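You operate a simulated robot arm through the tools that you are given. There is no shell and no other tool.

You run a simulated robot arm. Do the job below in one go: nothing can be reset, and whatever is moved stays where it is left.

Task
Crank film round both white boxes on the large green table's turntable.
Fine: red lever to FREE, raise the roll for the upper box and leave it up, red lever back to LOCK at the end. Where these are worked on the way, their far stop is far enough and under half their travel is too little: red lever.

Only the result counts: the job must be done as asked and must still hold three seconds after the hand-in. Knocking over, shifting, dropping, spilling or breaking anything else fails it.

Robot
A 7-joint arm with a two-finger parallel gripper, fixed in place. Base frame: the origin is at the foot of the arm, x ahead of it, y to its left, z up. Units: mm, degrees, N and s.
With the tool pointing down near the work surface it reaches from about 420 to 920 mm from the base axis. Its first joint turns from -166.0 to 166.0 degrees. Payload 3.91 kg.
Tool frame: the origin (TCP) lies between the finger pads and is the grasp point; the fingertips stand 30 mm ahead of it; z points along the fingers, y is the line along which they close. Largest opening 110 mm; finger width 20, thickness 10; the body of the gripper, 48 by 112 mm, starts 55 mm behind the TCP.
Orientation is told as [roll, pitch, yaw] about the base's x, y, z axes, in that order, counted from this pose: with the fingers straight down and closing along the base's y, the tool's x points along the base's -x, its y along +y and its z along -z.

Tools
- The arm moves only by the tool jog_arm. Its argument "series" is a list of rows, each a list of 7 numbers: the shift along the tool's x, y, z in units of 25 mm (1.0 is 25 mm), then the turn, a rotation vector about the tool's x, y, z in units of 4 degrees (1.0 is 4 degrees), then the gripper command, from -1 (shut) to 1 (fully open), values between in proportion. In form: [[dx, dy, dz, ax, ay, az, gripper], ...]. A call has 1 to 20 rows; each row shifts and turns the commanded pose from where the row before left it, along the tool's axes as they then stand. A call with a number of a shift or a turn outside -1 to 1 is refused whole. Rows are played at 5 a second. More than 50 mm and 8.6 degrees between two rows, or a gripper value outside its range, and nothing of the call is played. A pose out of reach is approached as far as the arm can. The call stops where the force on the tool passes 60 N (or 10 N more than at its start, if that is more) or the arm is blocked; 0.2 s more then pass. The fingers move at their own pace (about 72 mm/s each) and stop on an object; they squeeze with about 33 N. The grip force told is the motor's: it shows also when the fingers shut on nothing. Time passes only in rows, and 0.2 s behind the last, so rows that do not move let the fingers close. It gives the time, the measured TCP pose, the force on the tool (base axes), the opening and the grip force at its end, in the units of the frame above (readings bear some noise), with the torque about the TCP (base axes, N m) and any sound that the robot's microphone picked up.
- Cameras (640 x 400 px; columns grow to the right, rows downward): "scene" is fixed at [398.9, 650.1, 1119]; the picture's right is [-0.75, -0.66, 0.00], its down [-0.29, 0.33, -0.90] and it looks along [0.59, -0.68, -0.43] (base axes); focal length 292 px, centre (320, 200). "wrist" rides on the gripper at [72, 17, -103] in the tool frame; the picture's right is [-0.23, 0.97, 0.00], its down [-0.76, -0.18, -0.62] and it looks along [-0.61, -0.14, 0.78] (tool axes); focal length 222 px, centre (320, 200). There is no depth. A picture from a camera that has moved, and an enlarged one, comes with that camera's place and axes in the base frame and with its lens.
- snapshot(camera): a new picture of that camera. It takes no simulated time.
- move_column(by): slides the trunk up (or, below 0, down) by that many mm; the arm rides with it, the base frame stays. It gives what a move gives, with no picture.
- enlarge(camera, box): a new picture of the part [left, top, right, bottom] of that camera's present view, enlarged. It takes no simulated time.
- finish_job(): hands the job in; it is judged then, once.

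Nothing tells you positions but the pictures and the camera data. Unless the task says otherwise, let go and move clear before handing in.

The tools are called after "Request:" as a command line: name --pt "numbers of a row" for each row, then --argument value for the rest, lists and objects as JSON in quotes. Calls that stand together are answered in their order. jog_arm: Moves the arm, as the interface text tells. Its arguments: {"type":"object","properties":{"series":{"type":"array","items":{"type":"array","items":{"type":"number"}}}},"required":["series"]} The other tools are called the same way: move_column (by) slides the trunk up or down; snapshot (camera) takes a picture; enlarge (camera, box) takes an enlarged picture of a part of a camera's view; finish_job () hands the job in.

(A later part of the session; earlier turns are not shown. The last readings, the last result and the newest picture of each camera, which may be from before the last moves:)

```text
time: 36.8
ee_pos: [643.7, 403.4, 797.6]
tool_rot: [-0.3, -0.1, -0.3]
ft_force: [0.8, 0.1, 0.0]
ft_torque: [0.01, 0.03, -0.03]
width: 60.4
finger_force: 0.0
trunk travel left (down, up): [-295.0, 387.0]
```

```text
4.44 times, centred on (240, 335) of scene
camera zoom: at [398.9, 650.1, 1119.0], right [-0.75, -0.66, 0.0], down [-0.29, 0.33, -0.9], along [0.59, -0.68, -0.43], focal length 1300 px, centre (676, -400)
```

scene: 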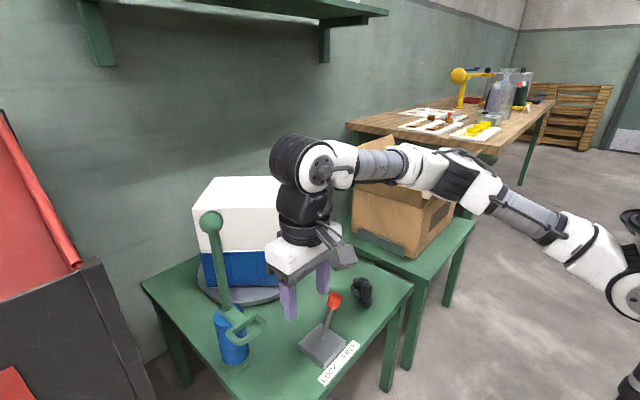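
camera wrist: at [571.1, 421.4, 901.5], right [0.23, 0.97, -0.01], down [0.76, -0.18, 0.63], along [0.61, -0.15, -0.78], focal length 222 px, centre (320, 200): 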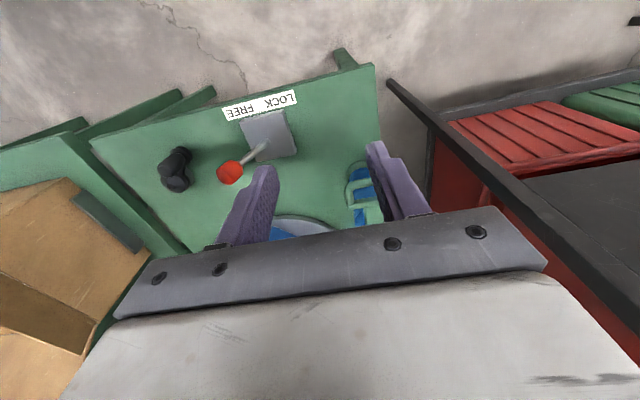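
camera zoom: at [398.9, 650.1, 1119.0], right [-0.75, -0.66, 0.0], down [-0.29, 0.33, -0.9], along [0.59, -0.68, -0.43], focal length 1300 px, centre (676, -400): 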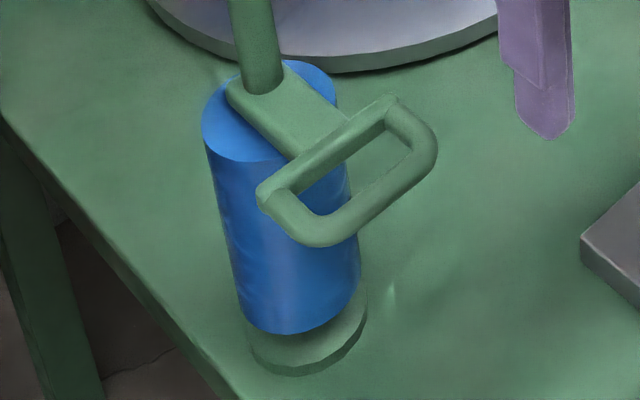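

The D-handle is a loop near [758, 446, 665], about 76 mm wide in y, on the robot's side of the post. I'll tilt the tool about 40° so the wrist stays clear of the post, open fully, and line up to grip the loop across its sides.

Request:
jog_arm --pt "0 0.17 0 -0.01 -1 -0.01 1" --pt "0 0.17 0 -0.01 -1 -0.01 1" --pt "0 0.17 0 -0.01 -1 -0.01 1" --pt "0 0.17 0 -0.01 -1 -0.01 1" --pt "0 0.17 0 -0.01 -1 -0.01 1" --pt "0 0.17 0 0 -1 0 1" --pt "0 0.17 0 0 -1 0 1" --pt "0 0.17 0 0 -1 0 1" --pt "0 0.17 0 0 -1 0 1" --pt "0 0.17 0 0 -1 0 1" --pt "0 0 0 0 0 0 1"

Request:
snapshot --camera "wrist"

Request:
snapshot --camera "scene"

```text
time: 39.2
ee_pos: [642.2, 445.2, 798.8]
tool_rot: [-0.2, -40.1, 0.0]
ft_force: [-0.1, -0.3, 0.0]
ft_torque: [-0.03, -0.01, -0.03]
width: 110.1
finger_force: 0.1
trunk travel left (down, up): [-295.0, 387.0]
```

```text
taken
camera wrist: at [520.8, 462.7, 830.8], right [0.18, 0.97, 0.14], down [0.18, -0.17, 0.97], along [0.97, -0.14, -0.21], focal length 222 px, centre (320, 200)
```

wrist: 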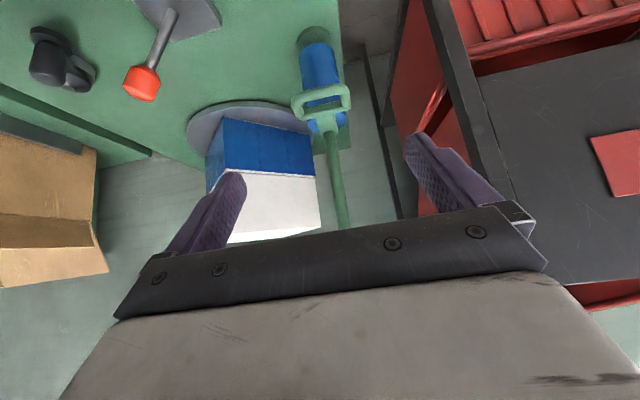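

```text
taken
```

scene: 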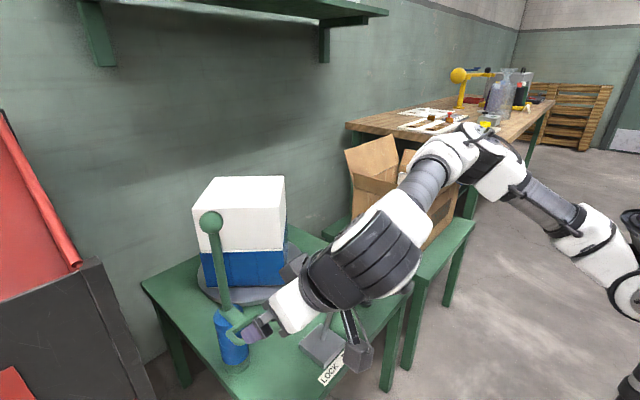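

Request:
enlarge --camera "wrist" --box '[260, 20, 380, 140]'

```text
3.33 times, centred on (320, 80) of wrist
camera zoom: at [520.8, 462.7, 830.8], right [0.18, 0.97, 0.14], down [0.18, -0.17, 0.97], along [0.97, -0.14, -0.21], focal length 740 px, centre (320, 600)
```

zoom: 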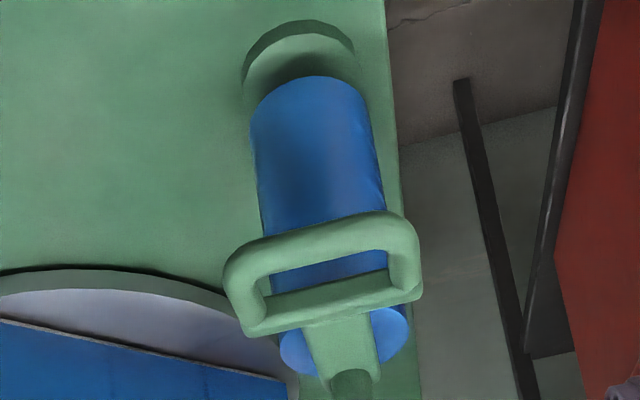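

Triangulation agrees: loop centre about [758, 446, 664], and the tool axis points straight at it. Approaching along the tool axis.

Request:
jog_arm --pt "0.01 0.01 0.9 0 0 0 1" --pt "0.01 0.01 0.9 0 0 0 1" --pt "0.01 0 0.9 0 0 0 1" --pt "0.01 0 0.9 0 0 0 1" --pt "0.01 0 0.9 0 0 0 1" --pt "0 0 0 0 0 0 1"

Request:
snapshot --camera "wrist"

Request:
enlarge --camera "scene" --box '[170, 200, 370, 380]'

```text
time: 40.6
ee_pos: [714.1, 444.9, 710.3]
tool_rot: [-0.4, -40.1, 0.1]
ft_force: [0.2, 0.2, 0.3]
ft_torque: [0.0, 0.0, -0.03]
width: 109.7
finger_force: 0.0
trunk travel left (down, up): [-295.0, 387.0]
```

```text
taken
camera wrist: at [592.0, 462.1, 743.4], right [0.18, 0.97, 0.14], down [0.18, -0.17, 0.97], along [0.97, -0.14, -0.21], focal length 222 px, centre (320, 200)
```

wrist: 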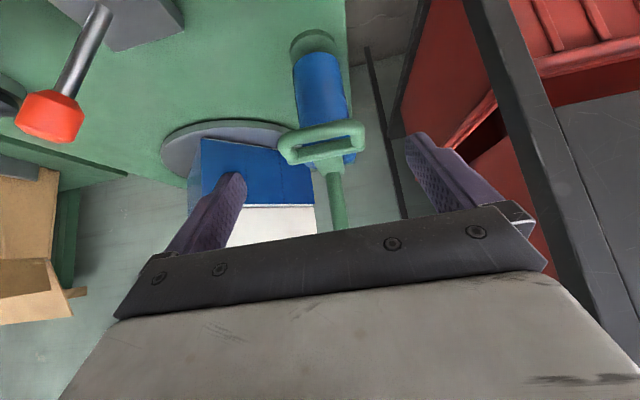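

```text
2.22 times, centred on (270, 290) of scene
camera zoom: at [398.9, 650.1, 1119.0], right [-0.75, -0.66, 0.0], down [-0.29, 0.33, -0.9], along [0.59, -0.68, -0.43], focal length 650 px, centre (431, 0)
```

zoom: 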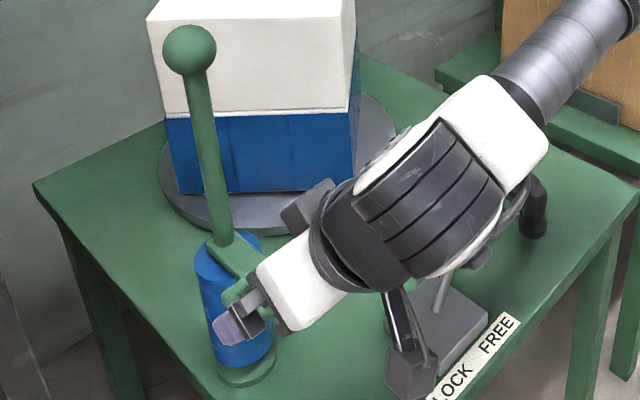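

Alignment holds, about 62 mm to go. I'll advance and check before closing.

Request:
jog_arm --pt "-0.03 0 0.85 0 0 0 1" --pt "-0.03 0 0.85 0 0 0 1" --pt "0 0 0.77 0 0 0 1" --pt "0 0 0 0 0 0 1"

Request:
snapshot --camera "wrist"

Request:
enlarge --camera "scene" --box '[180, 220, 320, 380]'

```text
time: 41.6
ee_pos: [755.5, 444.4, 664.1]
tool_rot: [-0.3, -40.1, 0.0]
ft_force: [-0.8, -0.5, -0.8]
ft_torque: [0.0, -0.02, 0.02]
width: 109.8
finger_force: 0.0
trunk travel left (down, up): [-295.0, 387.0]
```

```text
taken
camera wrist: at [633.1, 462.0, 697.3], right [0.18, 0.97, 0.14], down [0.18, -0.17, 0.97], along [0.97, -0.14, -0.21], focal length 222 px, centre (320, 200)
```

wrist: 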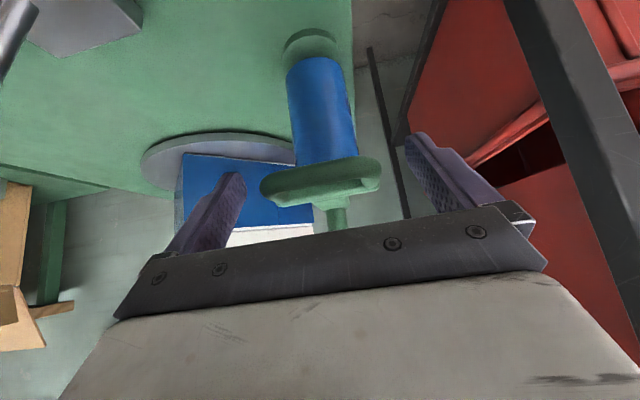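

```text
2.50 times, centred on (250, 300) of scene
camera zoom: at [398.9, 650.1, 1119.0], right [-0.75, -0.66, 0.0], down [-0.29, 0.33, -0.9], along [0.59, -0.68, -0.43], focal length 731 px, centre (495, -50)
```

zoom: 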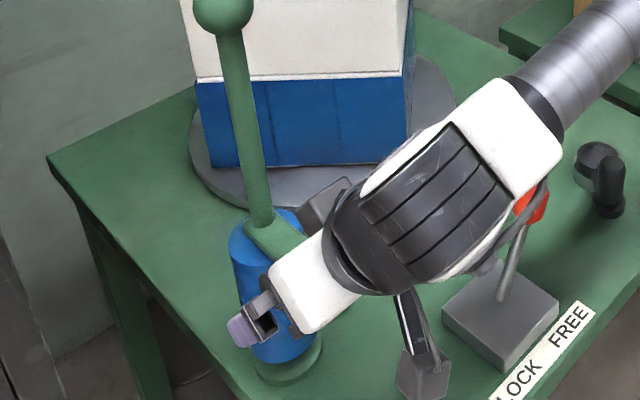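

The loop is between the fingers. Closing on it.

Request:
jog_arm --pt "0 0 0 0 0 0 -1" --pt "0 0 0 0 0 0 -1" --pt "0 0 0 0 0 0 -1" --pt "0 0 0 0 0 0 -1" --pt "0 0 0 0 0 0 -1"

Request:
snapshot --camera "wrist"

```text
time: 42.8
ee_pos: [756.0, 445.0, 665.3]
tool_rot: [-0.3, -40.1, 0.1]
ft_force: [3.4, 5.9, -0.2]
ft_torque: [0.46, -0.04, 0.32]
width: 71.8
finger_force: 45.3
trunk travel left (down, up): [-295.0, 387.0]
```

```text
taken
camera wrist: at [633.0, 462.3, 697.5], right [0.18, 0.97, 0.14], down [0.18, -0.17, 0.97], along [0.97, -0.14, -0.21], focal length 222 px, centre (320, 200)
```

wrist: 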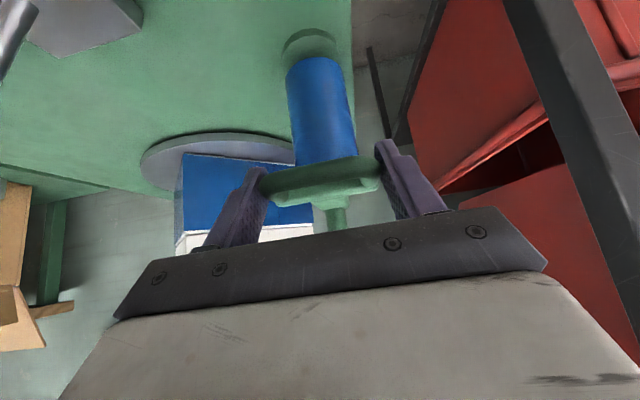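

Gripped at 71.8 mm. I'll lift straight up gently to test.

Request:
jog_arm --pt "-0.258 0 -0.306 0 0 0 -1" --pt "-0.258 0 -0.306 0 0 0 -1" --pt "-0.258 0 -0.306 0 0 0 -1" --pt "0 0 0 0 0 0 -1"

Request:
snapshot --camera "wrist"

Request:
enlarge --camera "scene" --box '[150, 160, 350, 380]'

```text
time: 43.8
ee_pos: [755.4, 445.5, 693.0]
tool_rot: [-0.3, -39.9, 0.2]
ft_force: [-2.6, 5.8, -7.2]
ft_torque: [-0.29, 1.36, 0.19]
width: 71.6
finger_force: 44.7
trunk travel left (down, up): [-295.0, 387.0]
```

```text
taken
camera wrist: at [633.0, 462.4, 726.6], right [0.18, 0.97, 0.14], down [0.18, -0.17, 0.97], along [0.97, -0.14, -0.21], focal length 222 px, centre (320, 200)
```

wrist: 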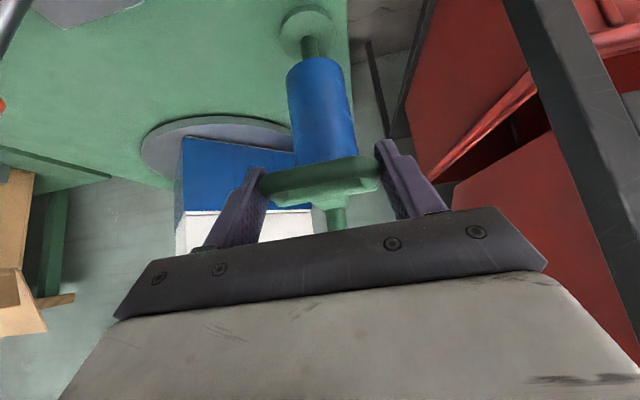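

```text
1.82 times, centred on (250, 270) of scene
camera zoom: at [398.9, 650.1, 1119.0], right [-0.75, -0.66, 0.0], down [-0.29, 0.33, -0.9], along [0.59, -0.68, -0.43], focal length 532 px, centre (447, 73)
```

zoom: 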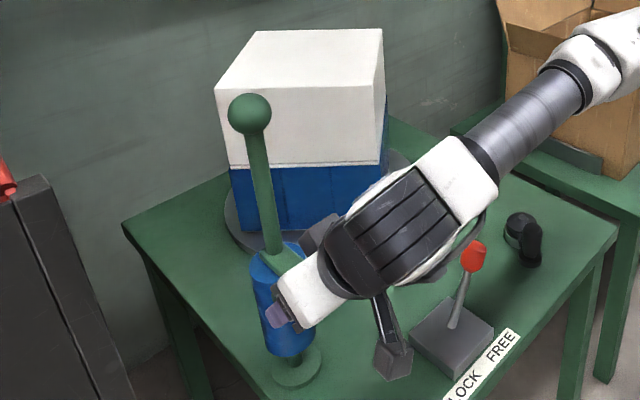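

The roll lifts easily and hasn't slipped. The box seam is at about z 640 and the upper box top at about 771, so I want roughly 130 mm of lift in total. Lifting the remaining 100 mm.

Request:
jog_arm --pt "-0.386 0 -0.459 0 0 0 -1" --pt "-0.386 0 -0.459 0 0 0 -1" --pt "-0.386 0 -0.459 0 0 0 -1" --pt "-0.386 0 -0.459 0 0 0 -1" --pt "-0.386 0 -0.459 0 0 0 -1" --pt "-0.386 0 -0.459 0 0 0 -1" --pt "-0.258 0 -0.306 0 0 0 -1" --pt "0 0 0 0 0 0 -1"

Request:
snapshot --camera "wrist"

Request:
enlarge --camera "scene" --box '[150, 160, 350, 380]'

```text
time: 45.6
ee_pos: [755.7, 445.3, 794.6]
tool_rot: [-0.5, -40.0, 0.2]
ft_force: [-24.8, -8.2, -11.1]
ft_torque: [0.62, -0.4, 0.2]
width: 71.9
finger_force: 44.7
trunk travel left (down, up): [-295.0, 387.0]
```

```text
taken
camera wrist: at [633.1, 462.4, 827.9], right [0.18, 0.97, 0.14], down [0.18, -0.17, 0.97], along [0.97, -0.14, -0.21], focal length 222 px, centre (320, 200)
```

wrist: 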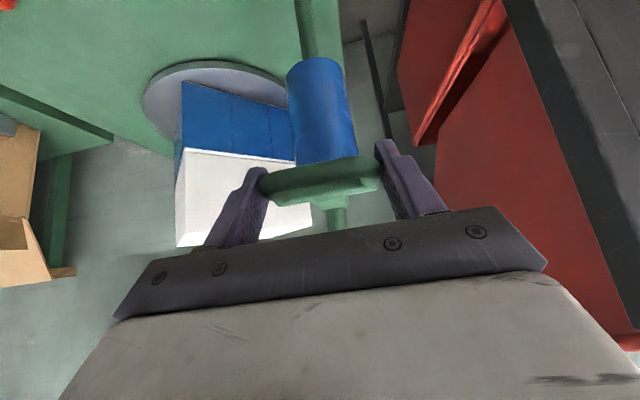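

```text
1.82 times, centred on (250, 270) of scene
camera zoom: at [398.9, 650.1, 1119.0], right [-0.75, -0.66, 0.0], down [-0.29, 0.33, -0.9], along [0.59, -0.68, -0.43], focal length 532 px, centre (447, 73)
```

zoom: 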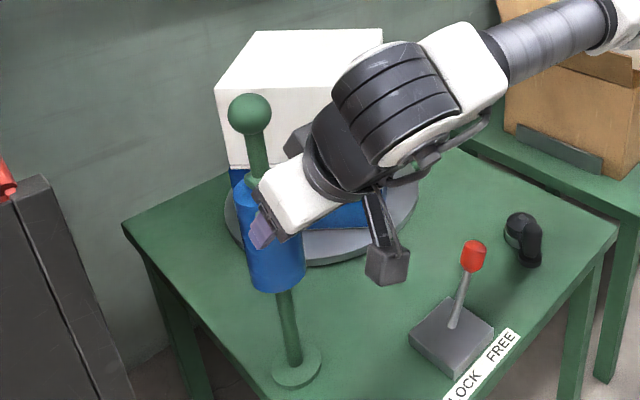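

The roll is up about 130 mm. I'll feel a little higher to see whether there's a top stop close by.

Request:
jog_arm --pt "-0.13 0 -0.153 0 0 0 -1" --pt "-0.13 0 -0.153 0 0 0 -1" --pt "0 0 0 0 0 0 -1"

Request:
enlarge --camera "wrist" --box '[220, 40, 420, 240]'

```text
time: 46.4
ee_pos: [757.0, 444.6, 798.9]
tool_rot: [-0.6, -39.6, 0.1]
ft_force: [-6.7, -2.2, -34.8]
ft_torque: [0.37, 0.94, 0.32]
width: 72.2
finger_force: 45.2
trunk travel left (down, up): [-295.0, 387.0]
```

```text
2.00 times, centred on (320, 140) of wrist
camera zoom: at [635.6, 462.8, 833.6], right [0.18, 0.97, 0.14], down [0.19, -0.17, 0.97], along [0.97, -0.15, -0.22], focal length 444 px, centre (320, 320)
```

zoom: 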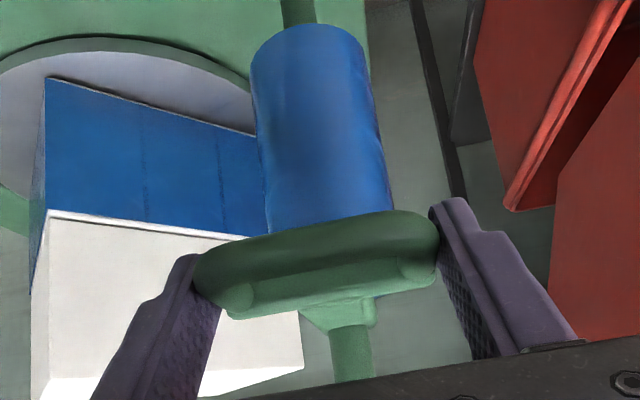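

The top stop is there (35 N of push-back), at about +133 mm. I'll relax the command slightly and open just enough to see whether the roll stays up.

Request:
jog_arm --pt "0.12 0 0.14 0 0 0 -1" --pt "0 0 0 0 0 0 -1" --pt "0 0 0 0 0 0 0.45" --pt "0 0 0 0 0 0 0.45"

Request:
enlarge --camera "wrist" --box '[220, 40, 420, 240]'

Request:
enlarge --camera "scene" --box '[150, 160, 350, 380]'

```text
time: 47.4
ee_pos: [756.2, 444.2, 801.1]
tool_rot: [-0.2, -40.1, 0.0]
ft_force: [1.1, -0.8, 0.6]
ft_torque: [-0.01, -0.01, 0.0]
width: 79.9
finger_force: 0.0
trunk travel left (down, up): [-295.0, 387.0]
```

```text
2.00 times, centred on (320, 140) of wrist
camera zoom: at [633.8, 462.6, 834.0], right [0.18, 0.97, 0.14], down [0.18, -0.17, 0.97], along [0.97, -0.14, -0.21], focal length 444 px, centre (320, 320)
```

zoom: 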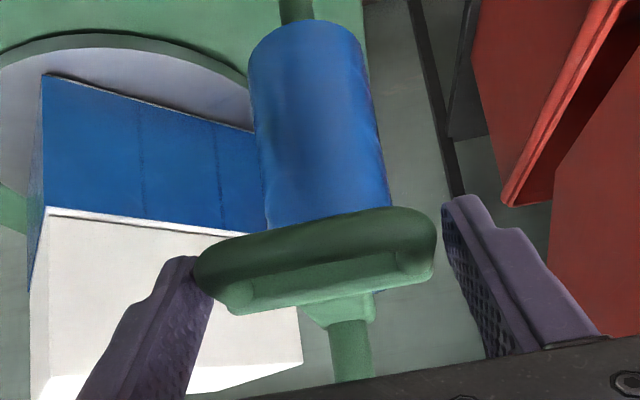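

```text
1.82 times, centred on (250, 270) of scene
camera zoom: at [398.9, 650.1, 1119.0], right [-0.75, -0.66, 0.0], down [-0.29, 0.33, -0.9], along [0.59, -0.68, -0.43], focal length 532 px, centre (447, 73)
```

zoom: 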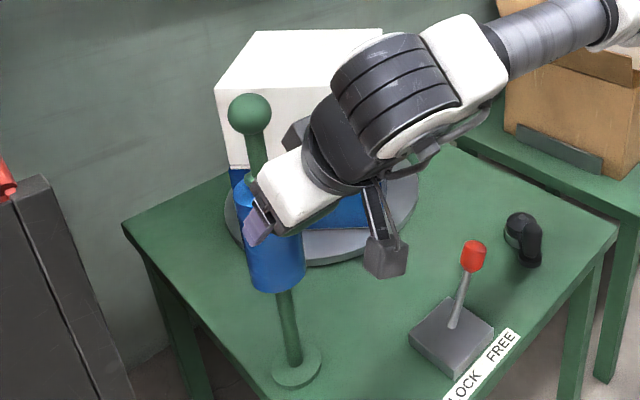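

The roll holds its height. I'll open fully and back straight out along the tool axis.

Request:
jog_arm --pt "0 0 0 0 0 0 1" --pt "0 0 0 0 0 0 1" --pt "0 0 -0.8 0 0 0 1" --pt "0 0 -0.9 0 0 0 1" --pt "0 0 -0.9 0 0 0 1" --pt "0 0 -0.9 0 0 0 1" --pt "0 0 -0.9 0 0 0 1" --pt "0 0 0 0 0 0 1"

Request:
snapshot --camera "wrist"

Request:
snapshot --camera "scene"

```text
time: 49.2
ee_pos: [684.8, 446.9, 884.5]
tool_rot: [-0.4, -40.1, 0.0]
ft_force: [0.0, -0.3, -0.1]
ft_torque: [0.0, -0.03, 0.0]
width: 110.2
finger_force: 0.1
trunk travel left (down, up): [-295.0, 387.0]
```

```text
taken
camera wrist: at [562.2, 463.3, 918.0], right [0.18, 0.97, 0.14], down [0.18, -0.17, 0.97], along [0.97, -0.15, -0.21], focal length 222 px, centre (320, 200)
```

wrist: 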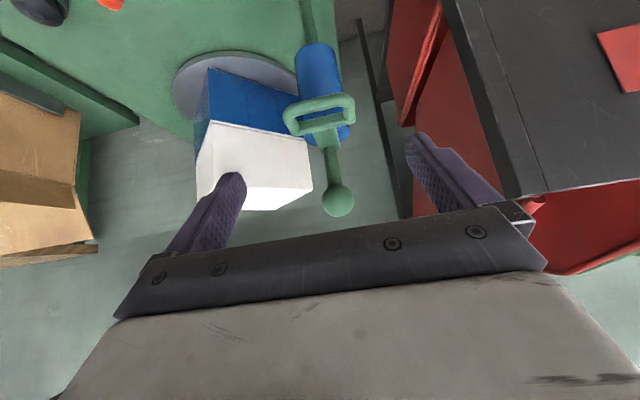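

```text
taken
```

scene: 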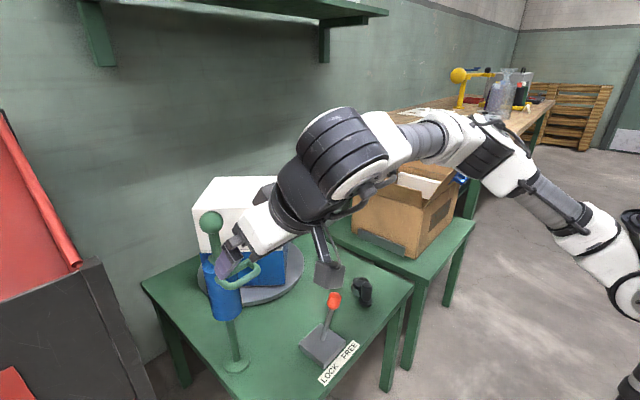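

The roll stays up by itself. I'll return over the crank knob while straightening the tool.

Request:
jog_arm --pt "0 -0.93 0 0 0 0 0.1" --pt "0 -0.93 0 0 0 0 0.1" --pt "0 -0.93 0 0 1 0 0.1" --pt "0 -0.93 0 0 1 0 0.1" --pt "0 -0.93 0 0 1 0 0.1" --pt "0 -0.93 0 0 1 0 0.1" --pt "0 -0.93 0 0 1 0 0.1" --pt "0 -0.93 0 0 1 0 0.1" --pt "0 -0.93 0 0 1 0 0.1" --pt "0 -0.93 0 0 1 0 0.1" --pt "0 -0.93 0 0 1 0 0.1" --pt "0 -0.93 0 0 1 0 0.1" --pt "0 -0.93 0 0 0 0 0.1" --pt "0 -0.93 0 0 0 0 0.1" --pt "0 0 0 0 0 0 0.1"

Request:
snapshot --camera "scene"

Request:
snapshot --camera "wrist"

```text
time: 52.4
ee_pos: [684.8, 120.5, 886.3]
tool_rot: [-0.2, 0.0, -0.1]
ft_force: [0.2, 0.4, -0.4]
ft_torque: [0.0, 0.02, 0.0]
width: 60.4
finger_force: 0.0
trunk travel left (down, up): [-295.0, 387.0]
```

```text
taken
```

scene: 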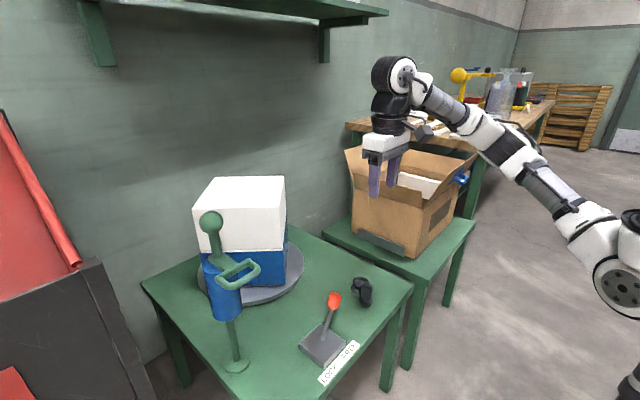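

```text
taken
camera wrist: at [611.7, 138.1, 990.0], right [0.23, 0.97, 0.0], down [0.76, -0.18, 0.62], along [0.61, -0.15, -0.78], focal length 222 px, centre (320, 200)
```

wrist: 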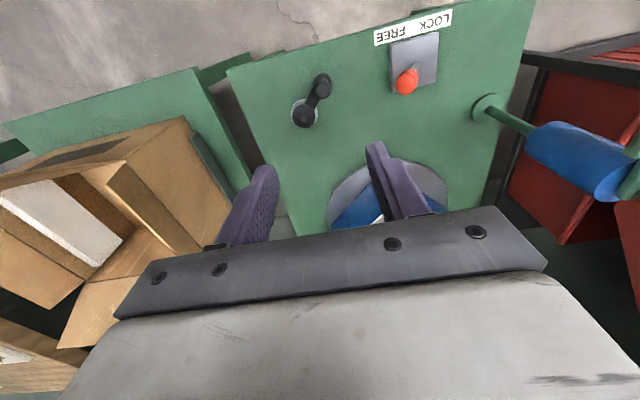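

Request:
enlarge --camera "wrist" --box '[270, 50, 370, 150]'

```text
4.00 times, centred on (320, 100) of wrist
camera zoom: at [611.7, 138.1, 990.0], right [0.23, 0.97, 0.0], down [0.76, -0.18, 0.62], along [0.61, -0.15, -0.78], focal length 888 px, centre (320, 600)
```

zoom: 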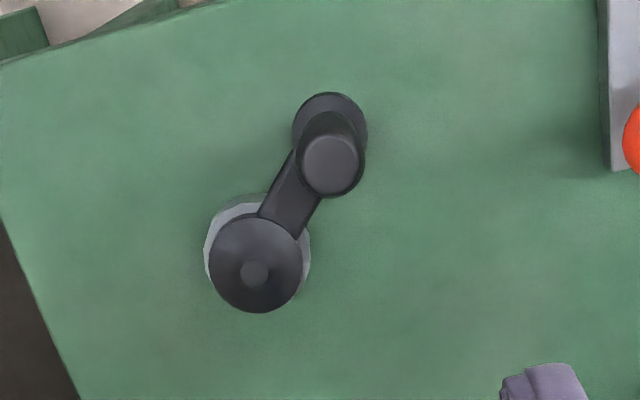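

The knob is at about [697, 120.5], as left. Lowering onto it and gripping.

Request:
jog_arm --pt "-0.48 0 0 0 0 0 0.1" --pt "0 0 0.95 0 0 0 0.1" --pt "0 0 0.95 0 0 0 0.1" --pt "0 0 0.95 0 0 0 0.1" --pt "0 0 0.95 0 0 0 0.1" --pt "0 0 0.95 0 0 0 0.1" --pt "0 0 0.95 0 0 0 0.1" --pt "0 0 0.95 0 0 0 0.1" --pt "0 0 0.95 0 0 0 0.1" --pt "0 0 0.95 0 0 0 0.1" --pt "0 0 0.95 0 0 0 0.1" --pt "0 0 0.95 0 0 0 0.1" --pt "0 0 0.95 0 0 0 0.1" --pt "0 0 0.92 0 0 0 0.1" --pt "0 0 0 0 0 0 0.1"

Request:
enlarge --camera "wrist" --box '[200, 60, 440, 210]'

```text
time: 55.6
ee_pos: [695.5, 119.6, 576.6]
tool_rot: [-0.3, 0.0, -0.2]
ft_force: [-0.6, -0.4, 0.5]
ft_torque: [-0.09, -0.01, -0.02]
width: 60.3
finger_force: 0.1
trunk travel left (down, up): [-295.0, 387.0]
```

```text
2.67 times, centred on (320, 135) of wrist
camera zoom: at [623.5, 136.6, 680.7], right [0.23, 0.97, 0.0], down [0.76, -0.18, 0.62], along [0.61, -0.15, -0.78], focal length 592 px, centre (320, 373)
```

zoom: 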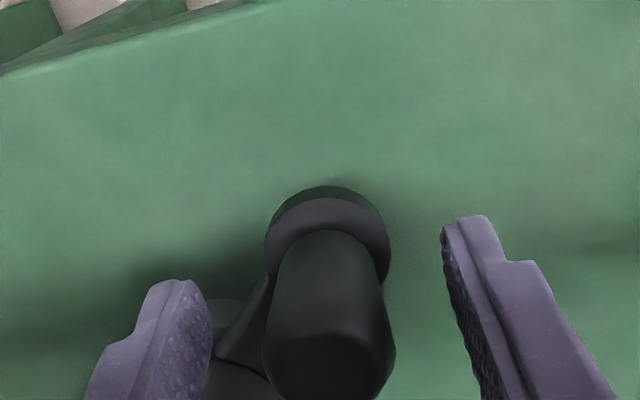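

Centred. I'll grip and continue clockwise.

Request:
jog_arm --pt "0 0 0 0 0 0 -1" --pt "0 0 0 0 0 0 -1" --pt "0 0 0 0 0 0 -1" --pt "-0.368 0.32 0 0 0 0 -1" --pt "-0.418 0.251 0 0 0 0 -1" --pt "-0.456 0.175 0 0 0 0 -1" --pt "-0.479 0.093 0 0 0 0 -1" --pt "-0.488 0.009 0 0 0 0 -1" --pt "-0.482 -0.076 0 0 0 0 -1" --pt "0 0 0 0 0 0 -1"

Request:
enlarge --camera "scene" --box '[160, 160, 420, 322]'

```text
time: 57.8
ee_pos: [764.4, 137.6, 576.9]
tool_rot: [-0.4, -0.2, -0.3]
ft_force: [-1.7, -13.4, -2.0]
ft_torque: [0.09, 0.22, -0.06]
width: 29.1
finger_force: 45.3
trunk travel left (down, up): [-295.0, 387.0]
```

```text
2.46 times, centred on (290, 241) of scene
camera zoom: at [398.9, 650.1, 1119.0], right [-0.75, -0.66, 0.0], down [-0.29, 0.33, -0.9], along [0.59, -0.68, -0.43], focal length 720 px, centre (394, 99)
```

zoom: 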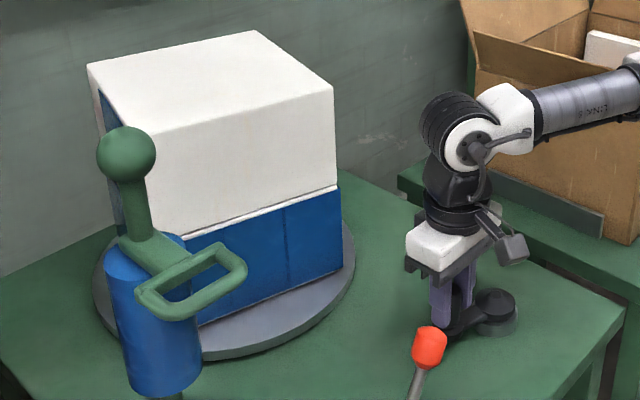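

Film is going onto the upper box on its left side. I'll continue clockwise with a longer arc.

Request:
jog_arm --pt "-0.461 -0.159 0 0 0 0 -1" --pt "-0.427 -0.237 0 0 0 0 -1" --pt "-0.379 -0.307 0 0 0 0 -1" --pt "-0.32 -0.368 0 0 0 0 -1" --pt "-0.251 -0.418 0 0 0 0 -1" --pt "-0.175 -0.456 0 0 0 0 -1" --pt "-0.093 -0.479 0 0 0 0 -1" --pt "-0.009 -0.488 0 0 0 0 -1" --pt "0 0 0 0 0 0 -1"

Request:
enlarge --camera "scene" --box '[160, 160, 420, 322]'

```text
time: 59.8
ee_pos: [816.7, 65.7, 577.6]
tool_rot: [-0.2, 0.2, 0.1]
ft_force: [-33.4, 3.0, -14.3]
ft_torque: [-0.03, 0.16, -0.01]
width: 29.3
finger_force: 44.9
trunk travel left (down, up): [-295.0, 387.0]
```

```text
2.46 times, centred on (290, 241) of scene
camera zoom: at [398.9, 650.1, 1119.0], right [-0.75, -0.66, 0.0], down [-0.29, 0.33, -0.9], along [0.59, -0.68, -0.43], focal length 720 px, centre (394, 99)
```

zoom: 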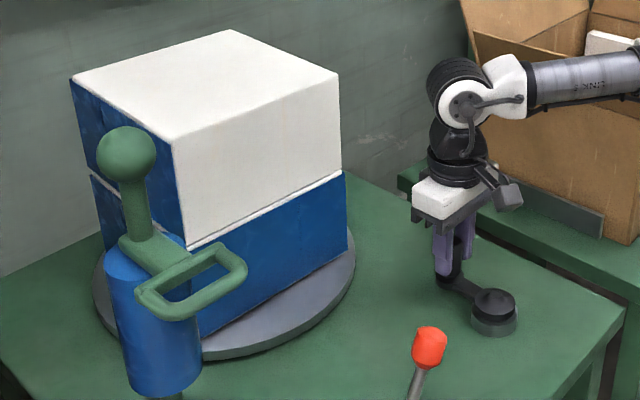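

Going well. I'll correct about 2 mm inward for the 33 N radial load and continue.

Request:
jog_arm --pt "0.14 -0.482 0 0 0 0 -1" --pt "0.17 -0.461 0 0 0 0 -1" --pt "0.237 -0.427 0 0 0 0 -1" --pt "0.307 -0.379 0 0 0 0 -1" --pt "0.368 -0.32 0 0 0 0 -1" --pt "0.418 -0.251 0 0 0 0 -1" --pt "0.456 -0.175 0 0 0 0 -1" --pt "0.479 -0.093 0 0 0 0 -1" --pt "0 0 0 0 0 0 -1"

Request:
enlarge --camera "scene" --box '[160, 160, 420, 322]'

```text
time: 61.8
ee_pos: [753.0, 0.5, 577.3]
tool_rot: [-0.5, 0.1, -0.4]
ft_force: [1.0, -12.0, -13.2]
ft_torque: [-0.15, 0.11, -0.04]
width: 29.2
finger_force: 44.6
trunk travel left (down, up): [-295.0, 387.0]
```

```text
2.46 times, centred on (290, 241) of scene
camera zoom: at [398.9, 650.1, 1119.0], right [-0.75, -0.66, 0.0], down [-0.29, 0.33, -0.9], along [0.59, -0.68, -0.43], focal length 720 px, centre (394, 99)
```

zoom: 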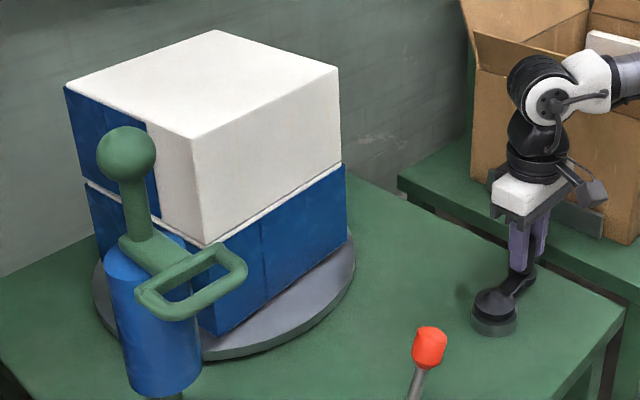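

Request:
jog_arm --pt "0.43 -0.009 0 0 0 0 -1" --pt "0.482 0.076 0 0 0 0 -1" --pt "0.461 0.159 0 0 0 0 -1" --pt "0.427 0.237 0 0 0 0 -1" --pt "0.379 0.307 0 0 0 0 -1" --pt "0.32 0.368 0 0 0 0 -1" --pt "0.251 0.418 0 0 0 0 -1" --pt "0.175 0.456 0 0 0 0 -1" --pt "0 0 0 0 0 0 -1"

Request:
enlarge --camera "scene" --box '[160, 160, 420, 322]'

```text
time: 63.8
ee_pos: [677.8, 52.4, 577.3]
tool_rot: [-0.1, 0.1, -0.2]
ft_force: [-14.5, -2.5, -7.8]
ft_torque: [0.45, 0.53, -0.04]
width: 29.3
finger_force: 44.4
trunk travel left (down, up): [-295.0, 387.0]
```

```text
2.46 times, centred on (290, 241) of scene
camera zoom: at [398.9, 650.1, 1119.0], right [-0.75, -0.66, 0.0], down [-0.29, 0.33, -0.9], along [0.59, -0.68, -0.43], focal length 720 px, centre (394, 99)
```

zoom: 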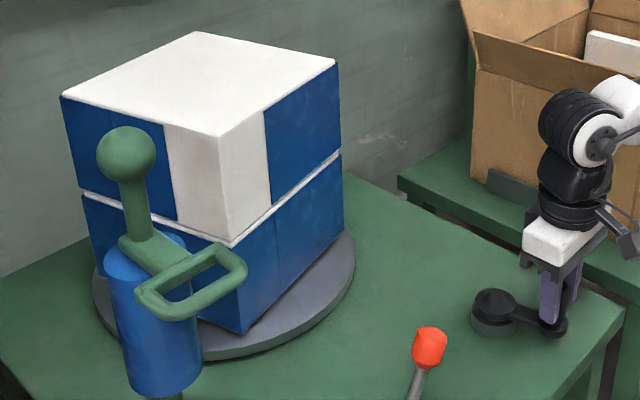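

About 60° of the upper box remains. I'll run 100° more so the film overlaps its start.

Request:
jog_arm --pt "0.092 0.48 0 0 0 0 -1" --pt "0.008 0.488 0 0 0 0 -1" --pt "-0.076 0.48 0 0 0 0 -1" --pt "-0.16 0.464 0 0 0 0 -1" --pt "-0.236 0.424 0 0 0 0 -1" --pt "-0.304 0.38 0 0 0 0 -1" --pt "-0.368 0.32 0 0 0 0 -1" --pt "-0.418 0.251 0 0 0 0 -1" --pt "-0.456 0.175 0 0 0 0 -1" --pt "-0.479 0.093 0 0 0 0 -1" --pt "0 0 0 0 0 0 -1"

Request:
enlarge --camera "scene" --box '[160, 160, 420, 322]'

```text
time: 66.2
ee_pos: [740.2, 139.5, 577.6]
tool_rot: [-0.3, -0.1, -0.2]
ft_force: [1.1, -5.7, -3.3]
ft_torque: [-0.22, -0.2, 0.0]
width: 29.2
finger_force: 45.6
trunk travel left (down, up): [-295.0, 387.0]
```

```text
2.46 times, centred on (290, 241) of scene
camera zoom: at [398.9, 650.1, 1119.0], right [-0.75, -0.66, 0.0], down [-0.29, 0.33, -0.9], along [0.59, -0.68, -0.43], focal length 720 px, centre (394, 99)
```

zoom: 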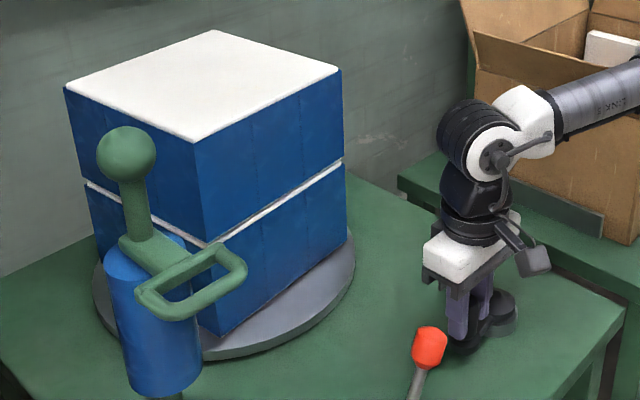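

Both boxes look blue on every visible face. I'll give another half turn clockwise to check the hidden faces and add overlap.

Request:
jog_arm --pt "-0.488 0.009 0 0 0 0 -1" --pt "-0.482 -0.076 0 0 0 0 -1" --pt "-0.461 -0.159 0 0 0 0 -1" --pt "-0.427 -0.237 0 0 0 0 -1" --pt "-0.379 -0.307 0 0 0 0 -1" --pt "-0.3 -0.368 0 0 0 0 -1" --pt "-0.22 -0.418 0 0 0 0 -1" --pt "-0.15 -0.456 0 0 0 0 -1" --pt "-0.093 -0.479 0 0 0 0 -1" --pt "0 0 0 0 0 0 -1"

Request:
enlarge --camera "scene" --box '[160, 160, 420, 322]'

Request:
jog_arm --pt "0.0 -0.488 0 0 0 0 -1" --pt "0.076 -0.482 0 0 0 0 -1" --pt "0.159 -0.461 0 0 0 0 -1" --pt "0.237 -0.427 0 0 0 0 -1" --pt "0.307 -0.379 0 0 0 0 -1" --pt "0.368 -0.32 0 0 0 0 -1" --pt "0.418 -0.251 0 0 0 0 -1" --pt "0.456 -0.175 0 0 0 0 -1" --pt "0.479 -0.093 0 0 0 0 -1" --pt "0 0 0 0 0 0 -1"

Request:
enlarge --camera "scene" --box '[160, 160, 420, 322]'

```text
time: 68.4
ee_pos: [815.1, 77.6, 577.4]
tool_rot: [-0.4, -0.3, -0.3]
ft_force: [25.4, 1.5, -6.9]
ft_torque: [-0.24, -0.68, -0.01]
width: 29.0
finger_force: 44.8
trunk travel left (down, up): [-295.0, 387.0]
```

```text
2.46 times, centred on (290, 241) of scene
camera zoom: at [398.9, 650.1, 1119.0], right [-0.75, -0.66, 0.0], down [-0.29, 0.33, -0.9], along [0.59, -0.68, -0.43], focal length 720 px, centre (394, 99)
```

zoom: 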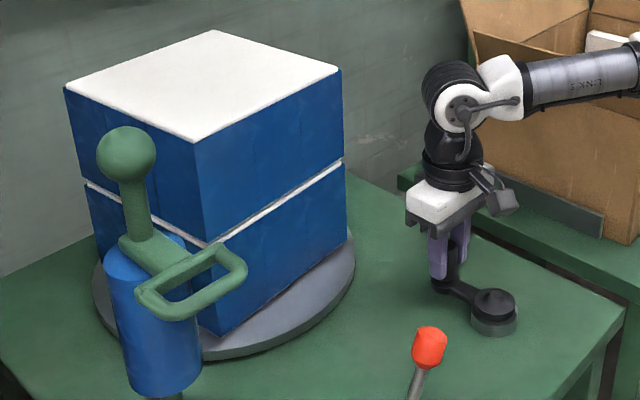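

```text
time: 69.1
ee_pos: [808.9, 70.6, 577.7]
tool_rot: [1.3, -0.1, 1.1]
ft_force: [3.9, 7.4, -10.0]
ft_torque: [0.34, -0.41, 0.05]
width: 28.8
finger_force: 44.7
trunk travel left (down, up): [-295.0, 387.0]
stopped in row 3: the force on the tool passed its limit at 69 N (the readings are from after the stop); the commanded pose is now the measured one
```

```text
2.46 times, centred on (290, 241) of scene
camera zoom: at [398.9, 650.1, 1119.0], right [-0.75, -0.66, 0.0], down [-0.29, 0.33, -0.9], along [0.59, -0.68, -0.43], focal length 720 px, centre (394, 99)
```

zoom: 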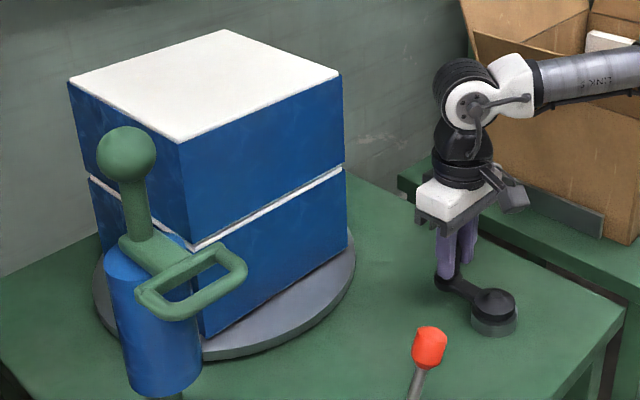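

That's the mechanism's end stop. Both boxes are fully blue on the faces now turned into view. I'll release the knob, rise clear, straighten, and go over to the lever.

Request:
jog_arm --pt "0 0 0 0 0 0 0.1" --pt "0 0 0 0 0 0 0.1" --pt "0 0 0 0 0 0 0.1" --pt "0 0 -0.8 0 0 0 0.1" --pt "0 0 -0.9 0.32 0.02 0.27 0.1" --pt "0 0 -0.9 0 0 0 0.1" --pt "0 0 -0.9 0 0 0 0.1" --pt "0 0 -0.9 0 0 0 0.1" --pt "0 0 -0.9 0 0 0 0.1" --pt "0 0 -0.9 0 0 0 0.1" --pt "0 0 0 0 0 0 0.1"

Request:
snapshot --camera "wrist"

Request:
snapshot --camera "scene"

```text
time: 71.5
ee_pos: [808.6, 68.4, 733.9]
tool_rot: [-0.2, -0.1, 0.0]
ft_force: [-0.1, -0.6, 0.3]
ft_torque: [0.0, -0.02, -0.01]
width: 60.5
finger_force: 0.0
trunk travel left (down, up): [-295.0, 387.0]
```

```text
taken
camera wrist: at [736.6, 85.0, 838.0], right [0.23, 0.97, 0.0], down [0.76, -0.18, 0.62], along [0.61, -0.14, -0.78], focal length 222 px, centre (320, 200)
```

wrist: 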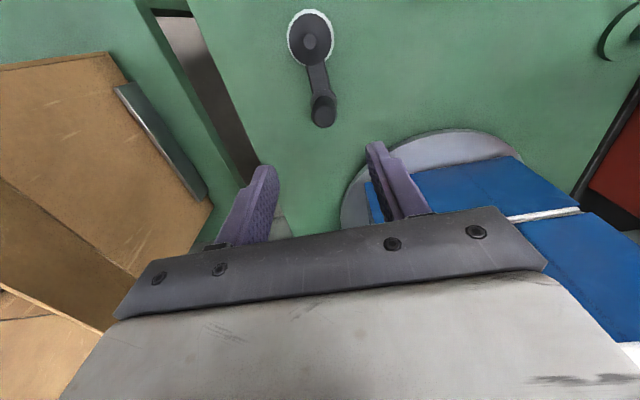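

```text
taken
```

scene: 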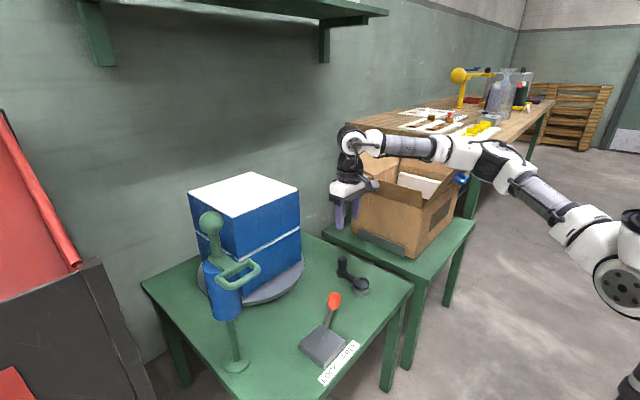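

Next I'll move over the lever ball (about [707, 247, 621]) with the fingers 70 mm apart, then take a look.

Request:
jog_arm --pt "0.5 0.9 0 0 0 0 0.27" --pt "0.5 0.9 0 0 0 0 0.27" --pt "0.5 0.9 0 0 0 0 0.27" --pt "0.5 0.9 0 0 0 0 0.27" --pt "0.5 0.9 0 0 0 0 0.27" --pt "0.5 0.9 0 0 0 0 0.27" --pt "0.5 0.9 0 0 0 0 0.27" --pt "0.56 0.84 0 0 0 0 0.27" --pt "0 0 0 0 0 0 0.27"

Request:
enlarge --camera "wrist" --box '[220, 20, 420, 220]'

Request:
enlarge --camera "scene" --box '[260, 200, 420, 380]'

```text
time: 73.5
ee_pos: [708.6, 246.3, 733.8]
tool_rot: [-0.2, -0.1, 0.0]
ft_force: [-0.3, -0.7, -0.5]
ft_torque: [0.01, 0.0, -0.01]
width: 69.9
finger_force: 0.1
trunk travel left (down, up): [-295.0, 387.0]
```

```text
2.00 times, centred on (320, 120) of wrist
camera zoom: at [635.5, 263.9, 837.4], right [0.23, 0.97, 0.0], down [0.76, -0.18, 0.62], along [0.61, -0.15, -0.78], focal length 444 px, centre (320, 360)
```

zoom: 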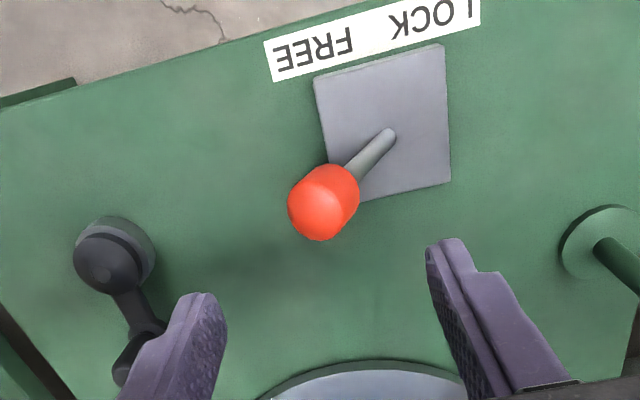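

```text
2.22 times, centred on (340, 290) of scene
camera zoom: at [398.9, 650.1, 1119.0], right [-0.75, -0.66, 0.0], down [-0.29, 0.33, -0.9], along [0.59, -0.68, -0.43], focal length 650 px, centre (276, 0)
```

zoom: 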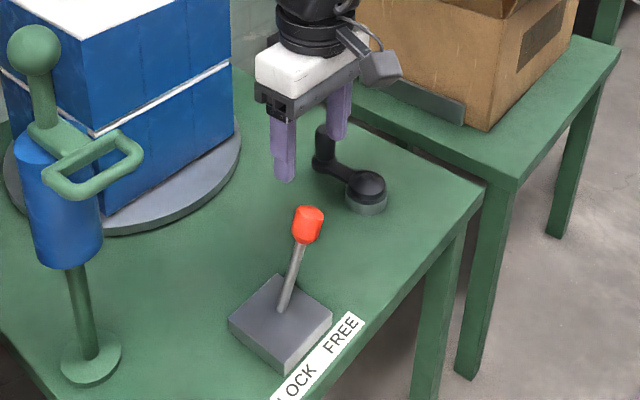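

The ball is centred at [709, 248]. I'll descend around it and push back towards +y (LOCK).

Request:
jog_arm --pt "0 0.04 0.8 0 0 0 0.27" --pt "0 0 0.8 0 0 0 0.27" --pt "0 0 0.8 0 0 0 0.27" --pt "0 0 0.8 0 0 0 0.27" --pt "0 0 0.8 0 0 0 0.27" --pt "0 0 0.5 0 0 0 0.27" --pt "0 0 0 0 0 0 0.27"

Request:
jog_arm --pt "0 0.4 0 0 0 0 0.27" --pt "0 0.4 0 0 0 0 0.27" --pt "0 0.4 0 0 0 0 0.27" --pt "0 0.4 0 0 0 0 0.27" --pt "0 0.4 0 0 0 0 0.27" --pt "0 0.4 0 0 0 0 0.27" --pt "0 0.4 0 0 0 0 0.27" --pt "0 0.4 0 0 0 0 0.27" --pt "0 0.4 0 0 0 0 0.27" --pt "0 0.4 0 0 0 0 0.27"

Request:
enlarge --camera "scene" --box '[260, 200, 420, 380]'

```text
time: 75.1
ee_pos: [708.1, 247.8, 620.4]
tool_rot: [-0.1, -0.1, -0.1]
ft_force: [0.5, 0.8, 1.2]
ft_torque: [0.0, -0.03, -0.03]
width: 70.0
finger_force: 0.1
trunk travel left (down, up): [-295.0, 387.0]
```

```text
time: 77.3
ee_pos: [708.7, 347.8, 621.0]
tool_rot: [-0.3, -0.1, -0.1]
ft_force: [-0.1, -0.1, 0.2]
ft_torque: [-0.01, -0.01, 0.0]
width: 69.8
finger_force: 0.1
trunk travel left (down, up): [-295.0, 387.0]
```

```text
2.22 times, centred on (340, 290) of scene
camera zoom: at [398.9, 650.1, 1119.0], right [-0.75, -0.66, 0.0], down [-0.29, 0.33, -0.9], along [0.59, -0.68, -0.43], focal length 650 px, centre (276, 0)
```

zoom: 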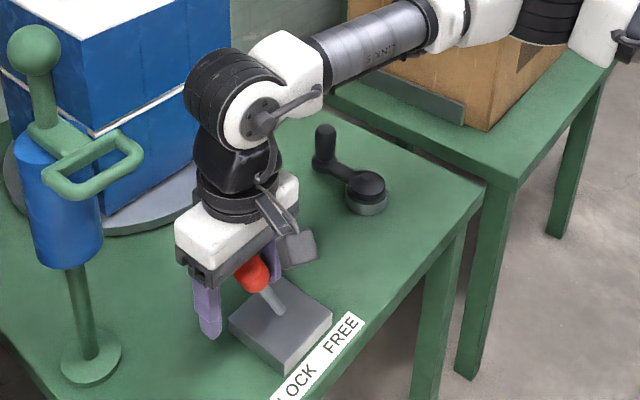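

The lever is nearly back at LOCK. I'll nudge gently to the stop while watching clearance to the raised handle.

Request:
jog_arm --pt "0 0.15 0 0 0 0 0.27" --pt "0 0.15 0 0 0 0 0.27" --pt "0 0.15 0 0 0 0 0.27"

Request:
enlarge --camera "scene" --box '[180, 180, 400, 380]'

Request:
snapshot --camera "wrist"

```text
time: 78.1
ee_pos: [708.0, 356.2, 621.0]
tool_rot: [-0.6, -0.2, -0.3]
ft_force: [-3.8, -28.6, 3.7]
ft_torque: [-1.04, 0.25, -0.29]
width: 83.4
finger_force: 14.5
trunk travel left (down, up): [-295.0, 387.0]
```

```text
2.00 times, centred on (290, 280) of scene
camera zoom: at [398.9, 650.1, 1119.0], right [-0.75, -0.66, 0.0], down [-0.29, 0.33, -0.9], along [0.59, -0.68, -0.43], focal length 585 px, centre (380, 40)
```

zoom: 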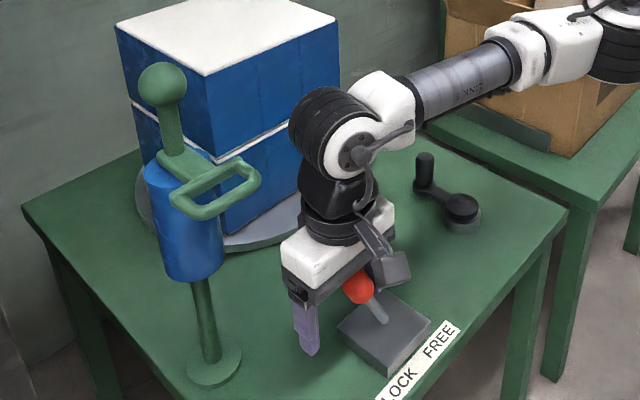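

```text
taken
camera wrist: at [636.4, 374.0, 724.3], right [0.23, 0.97, -0.01], down [0.76, -0.18, 0.63], along [0.61, -0.15, -0.78], focal length 222 px, centre (320, 200)
```

wrist: 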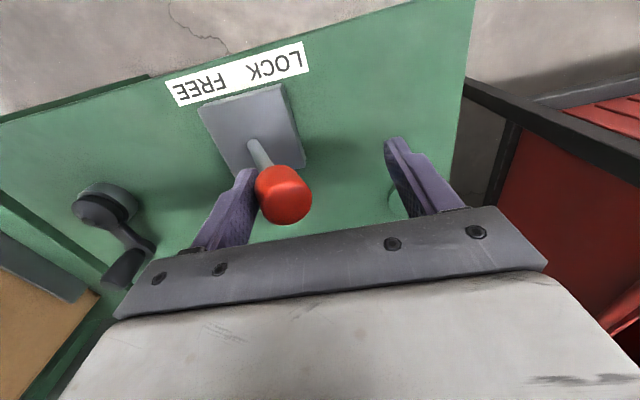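

The push-back of 29 N with the ball at about y 331 shows the lever is at the LOCK stop. I'll back off, rise straight up and retreat.

Request:
jog_arm --pt "0 -0.3 0 0 0 0 0.27" --pt "0 -0.3 0 0 0 0 0.27" --pt "0 0 -0.8 0 0 0 0.27" --pt "0 0 -0.9 0 0 0 0.27" --pt "0 0 -0.9 0 0 0 0.27" --pt "0 0 -0.9 0 0 0 0.27" --pt "0.5 0 -0.9 0 0 0 0.27" --pt "0.9 0 -0.5 0 0 0 0.27" --pt "0.9 -0.5 -0.5 0 0 0 0.27" --pt "0.9 -0.8 -0.5 0 0 0 0.27" --pt "0.9 -0.8 0 0 0 0 0.27" --pt "0.6 -0.8 0 0 0 0 0.27" --pt "0 0 0 0 0 0 0.27"

Request:
snapshot --camera "scene"

Request:
enlarge --camera "scene" --box '[170, 160, 410, 390]'

Request:
snapshot --camera "wrist"

```text
time: 80.9
ee_pos: [589.6, 271.5, 768.3]
tool_rot: [-0.2, -0.1, -0.1]
ft_force: [0.7, 1.4, 0.3]
ft_torque: [0.0, 0.03, 0.0]
width: 69.7
finger_force: 0.0
trunk travel left (down, up): [-295.0, 387.0]
```

```text
taken
```

scene: 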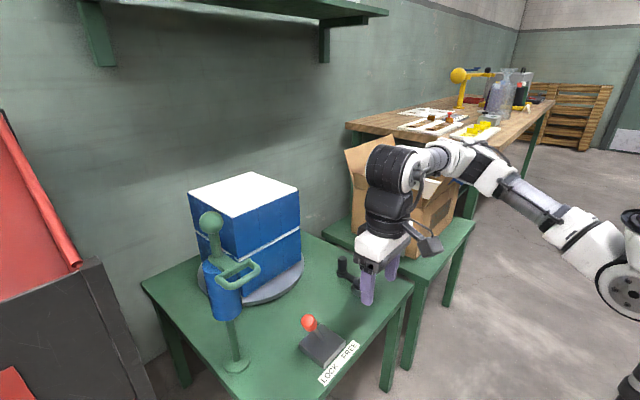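

```text
1.74 times, centred on (290, 275) of scene
camera zoom: at [398.9, 650.1, 1119.0], right [-0.75, -0.66, 0.0], down [-0.29, 0.33, -0.9], along [0.59, -0.68, -0.43], focal length 509 px, centre (372, 70)
```

zoom: 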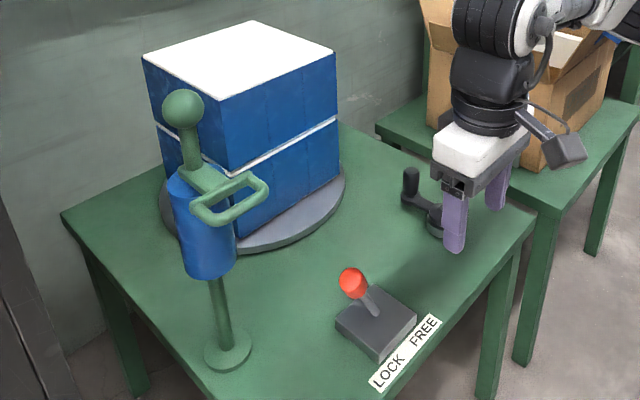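

```text
taken
camera wrist: at [517.0, 289.0, 871.6], right [0.23, 0.97, 0.0], down [0.76, -0.18, 0.62], along [0.61, -0.15, -0.78], focal length 222 px, centre (320, 200)
```

wrist: 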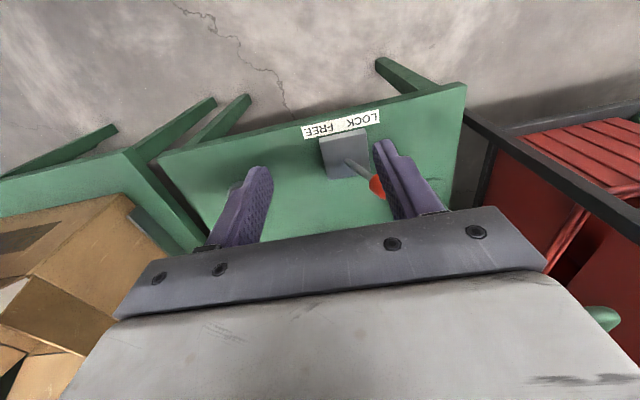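

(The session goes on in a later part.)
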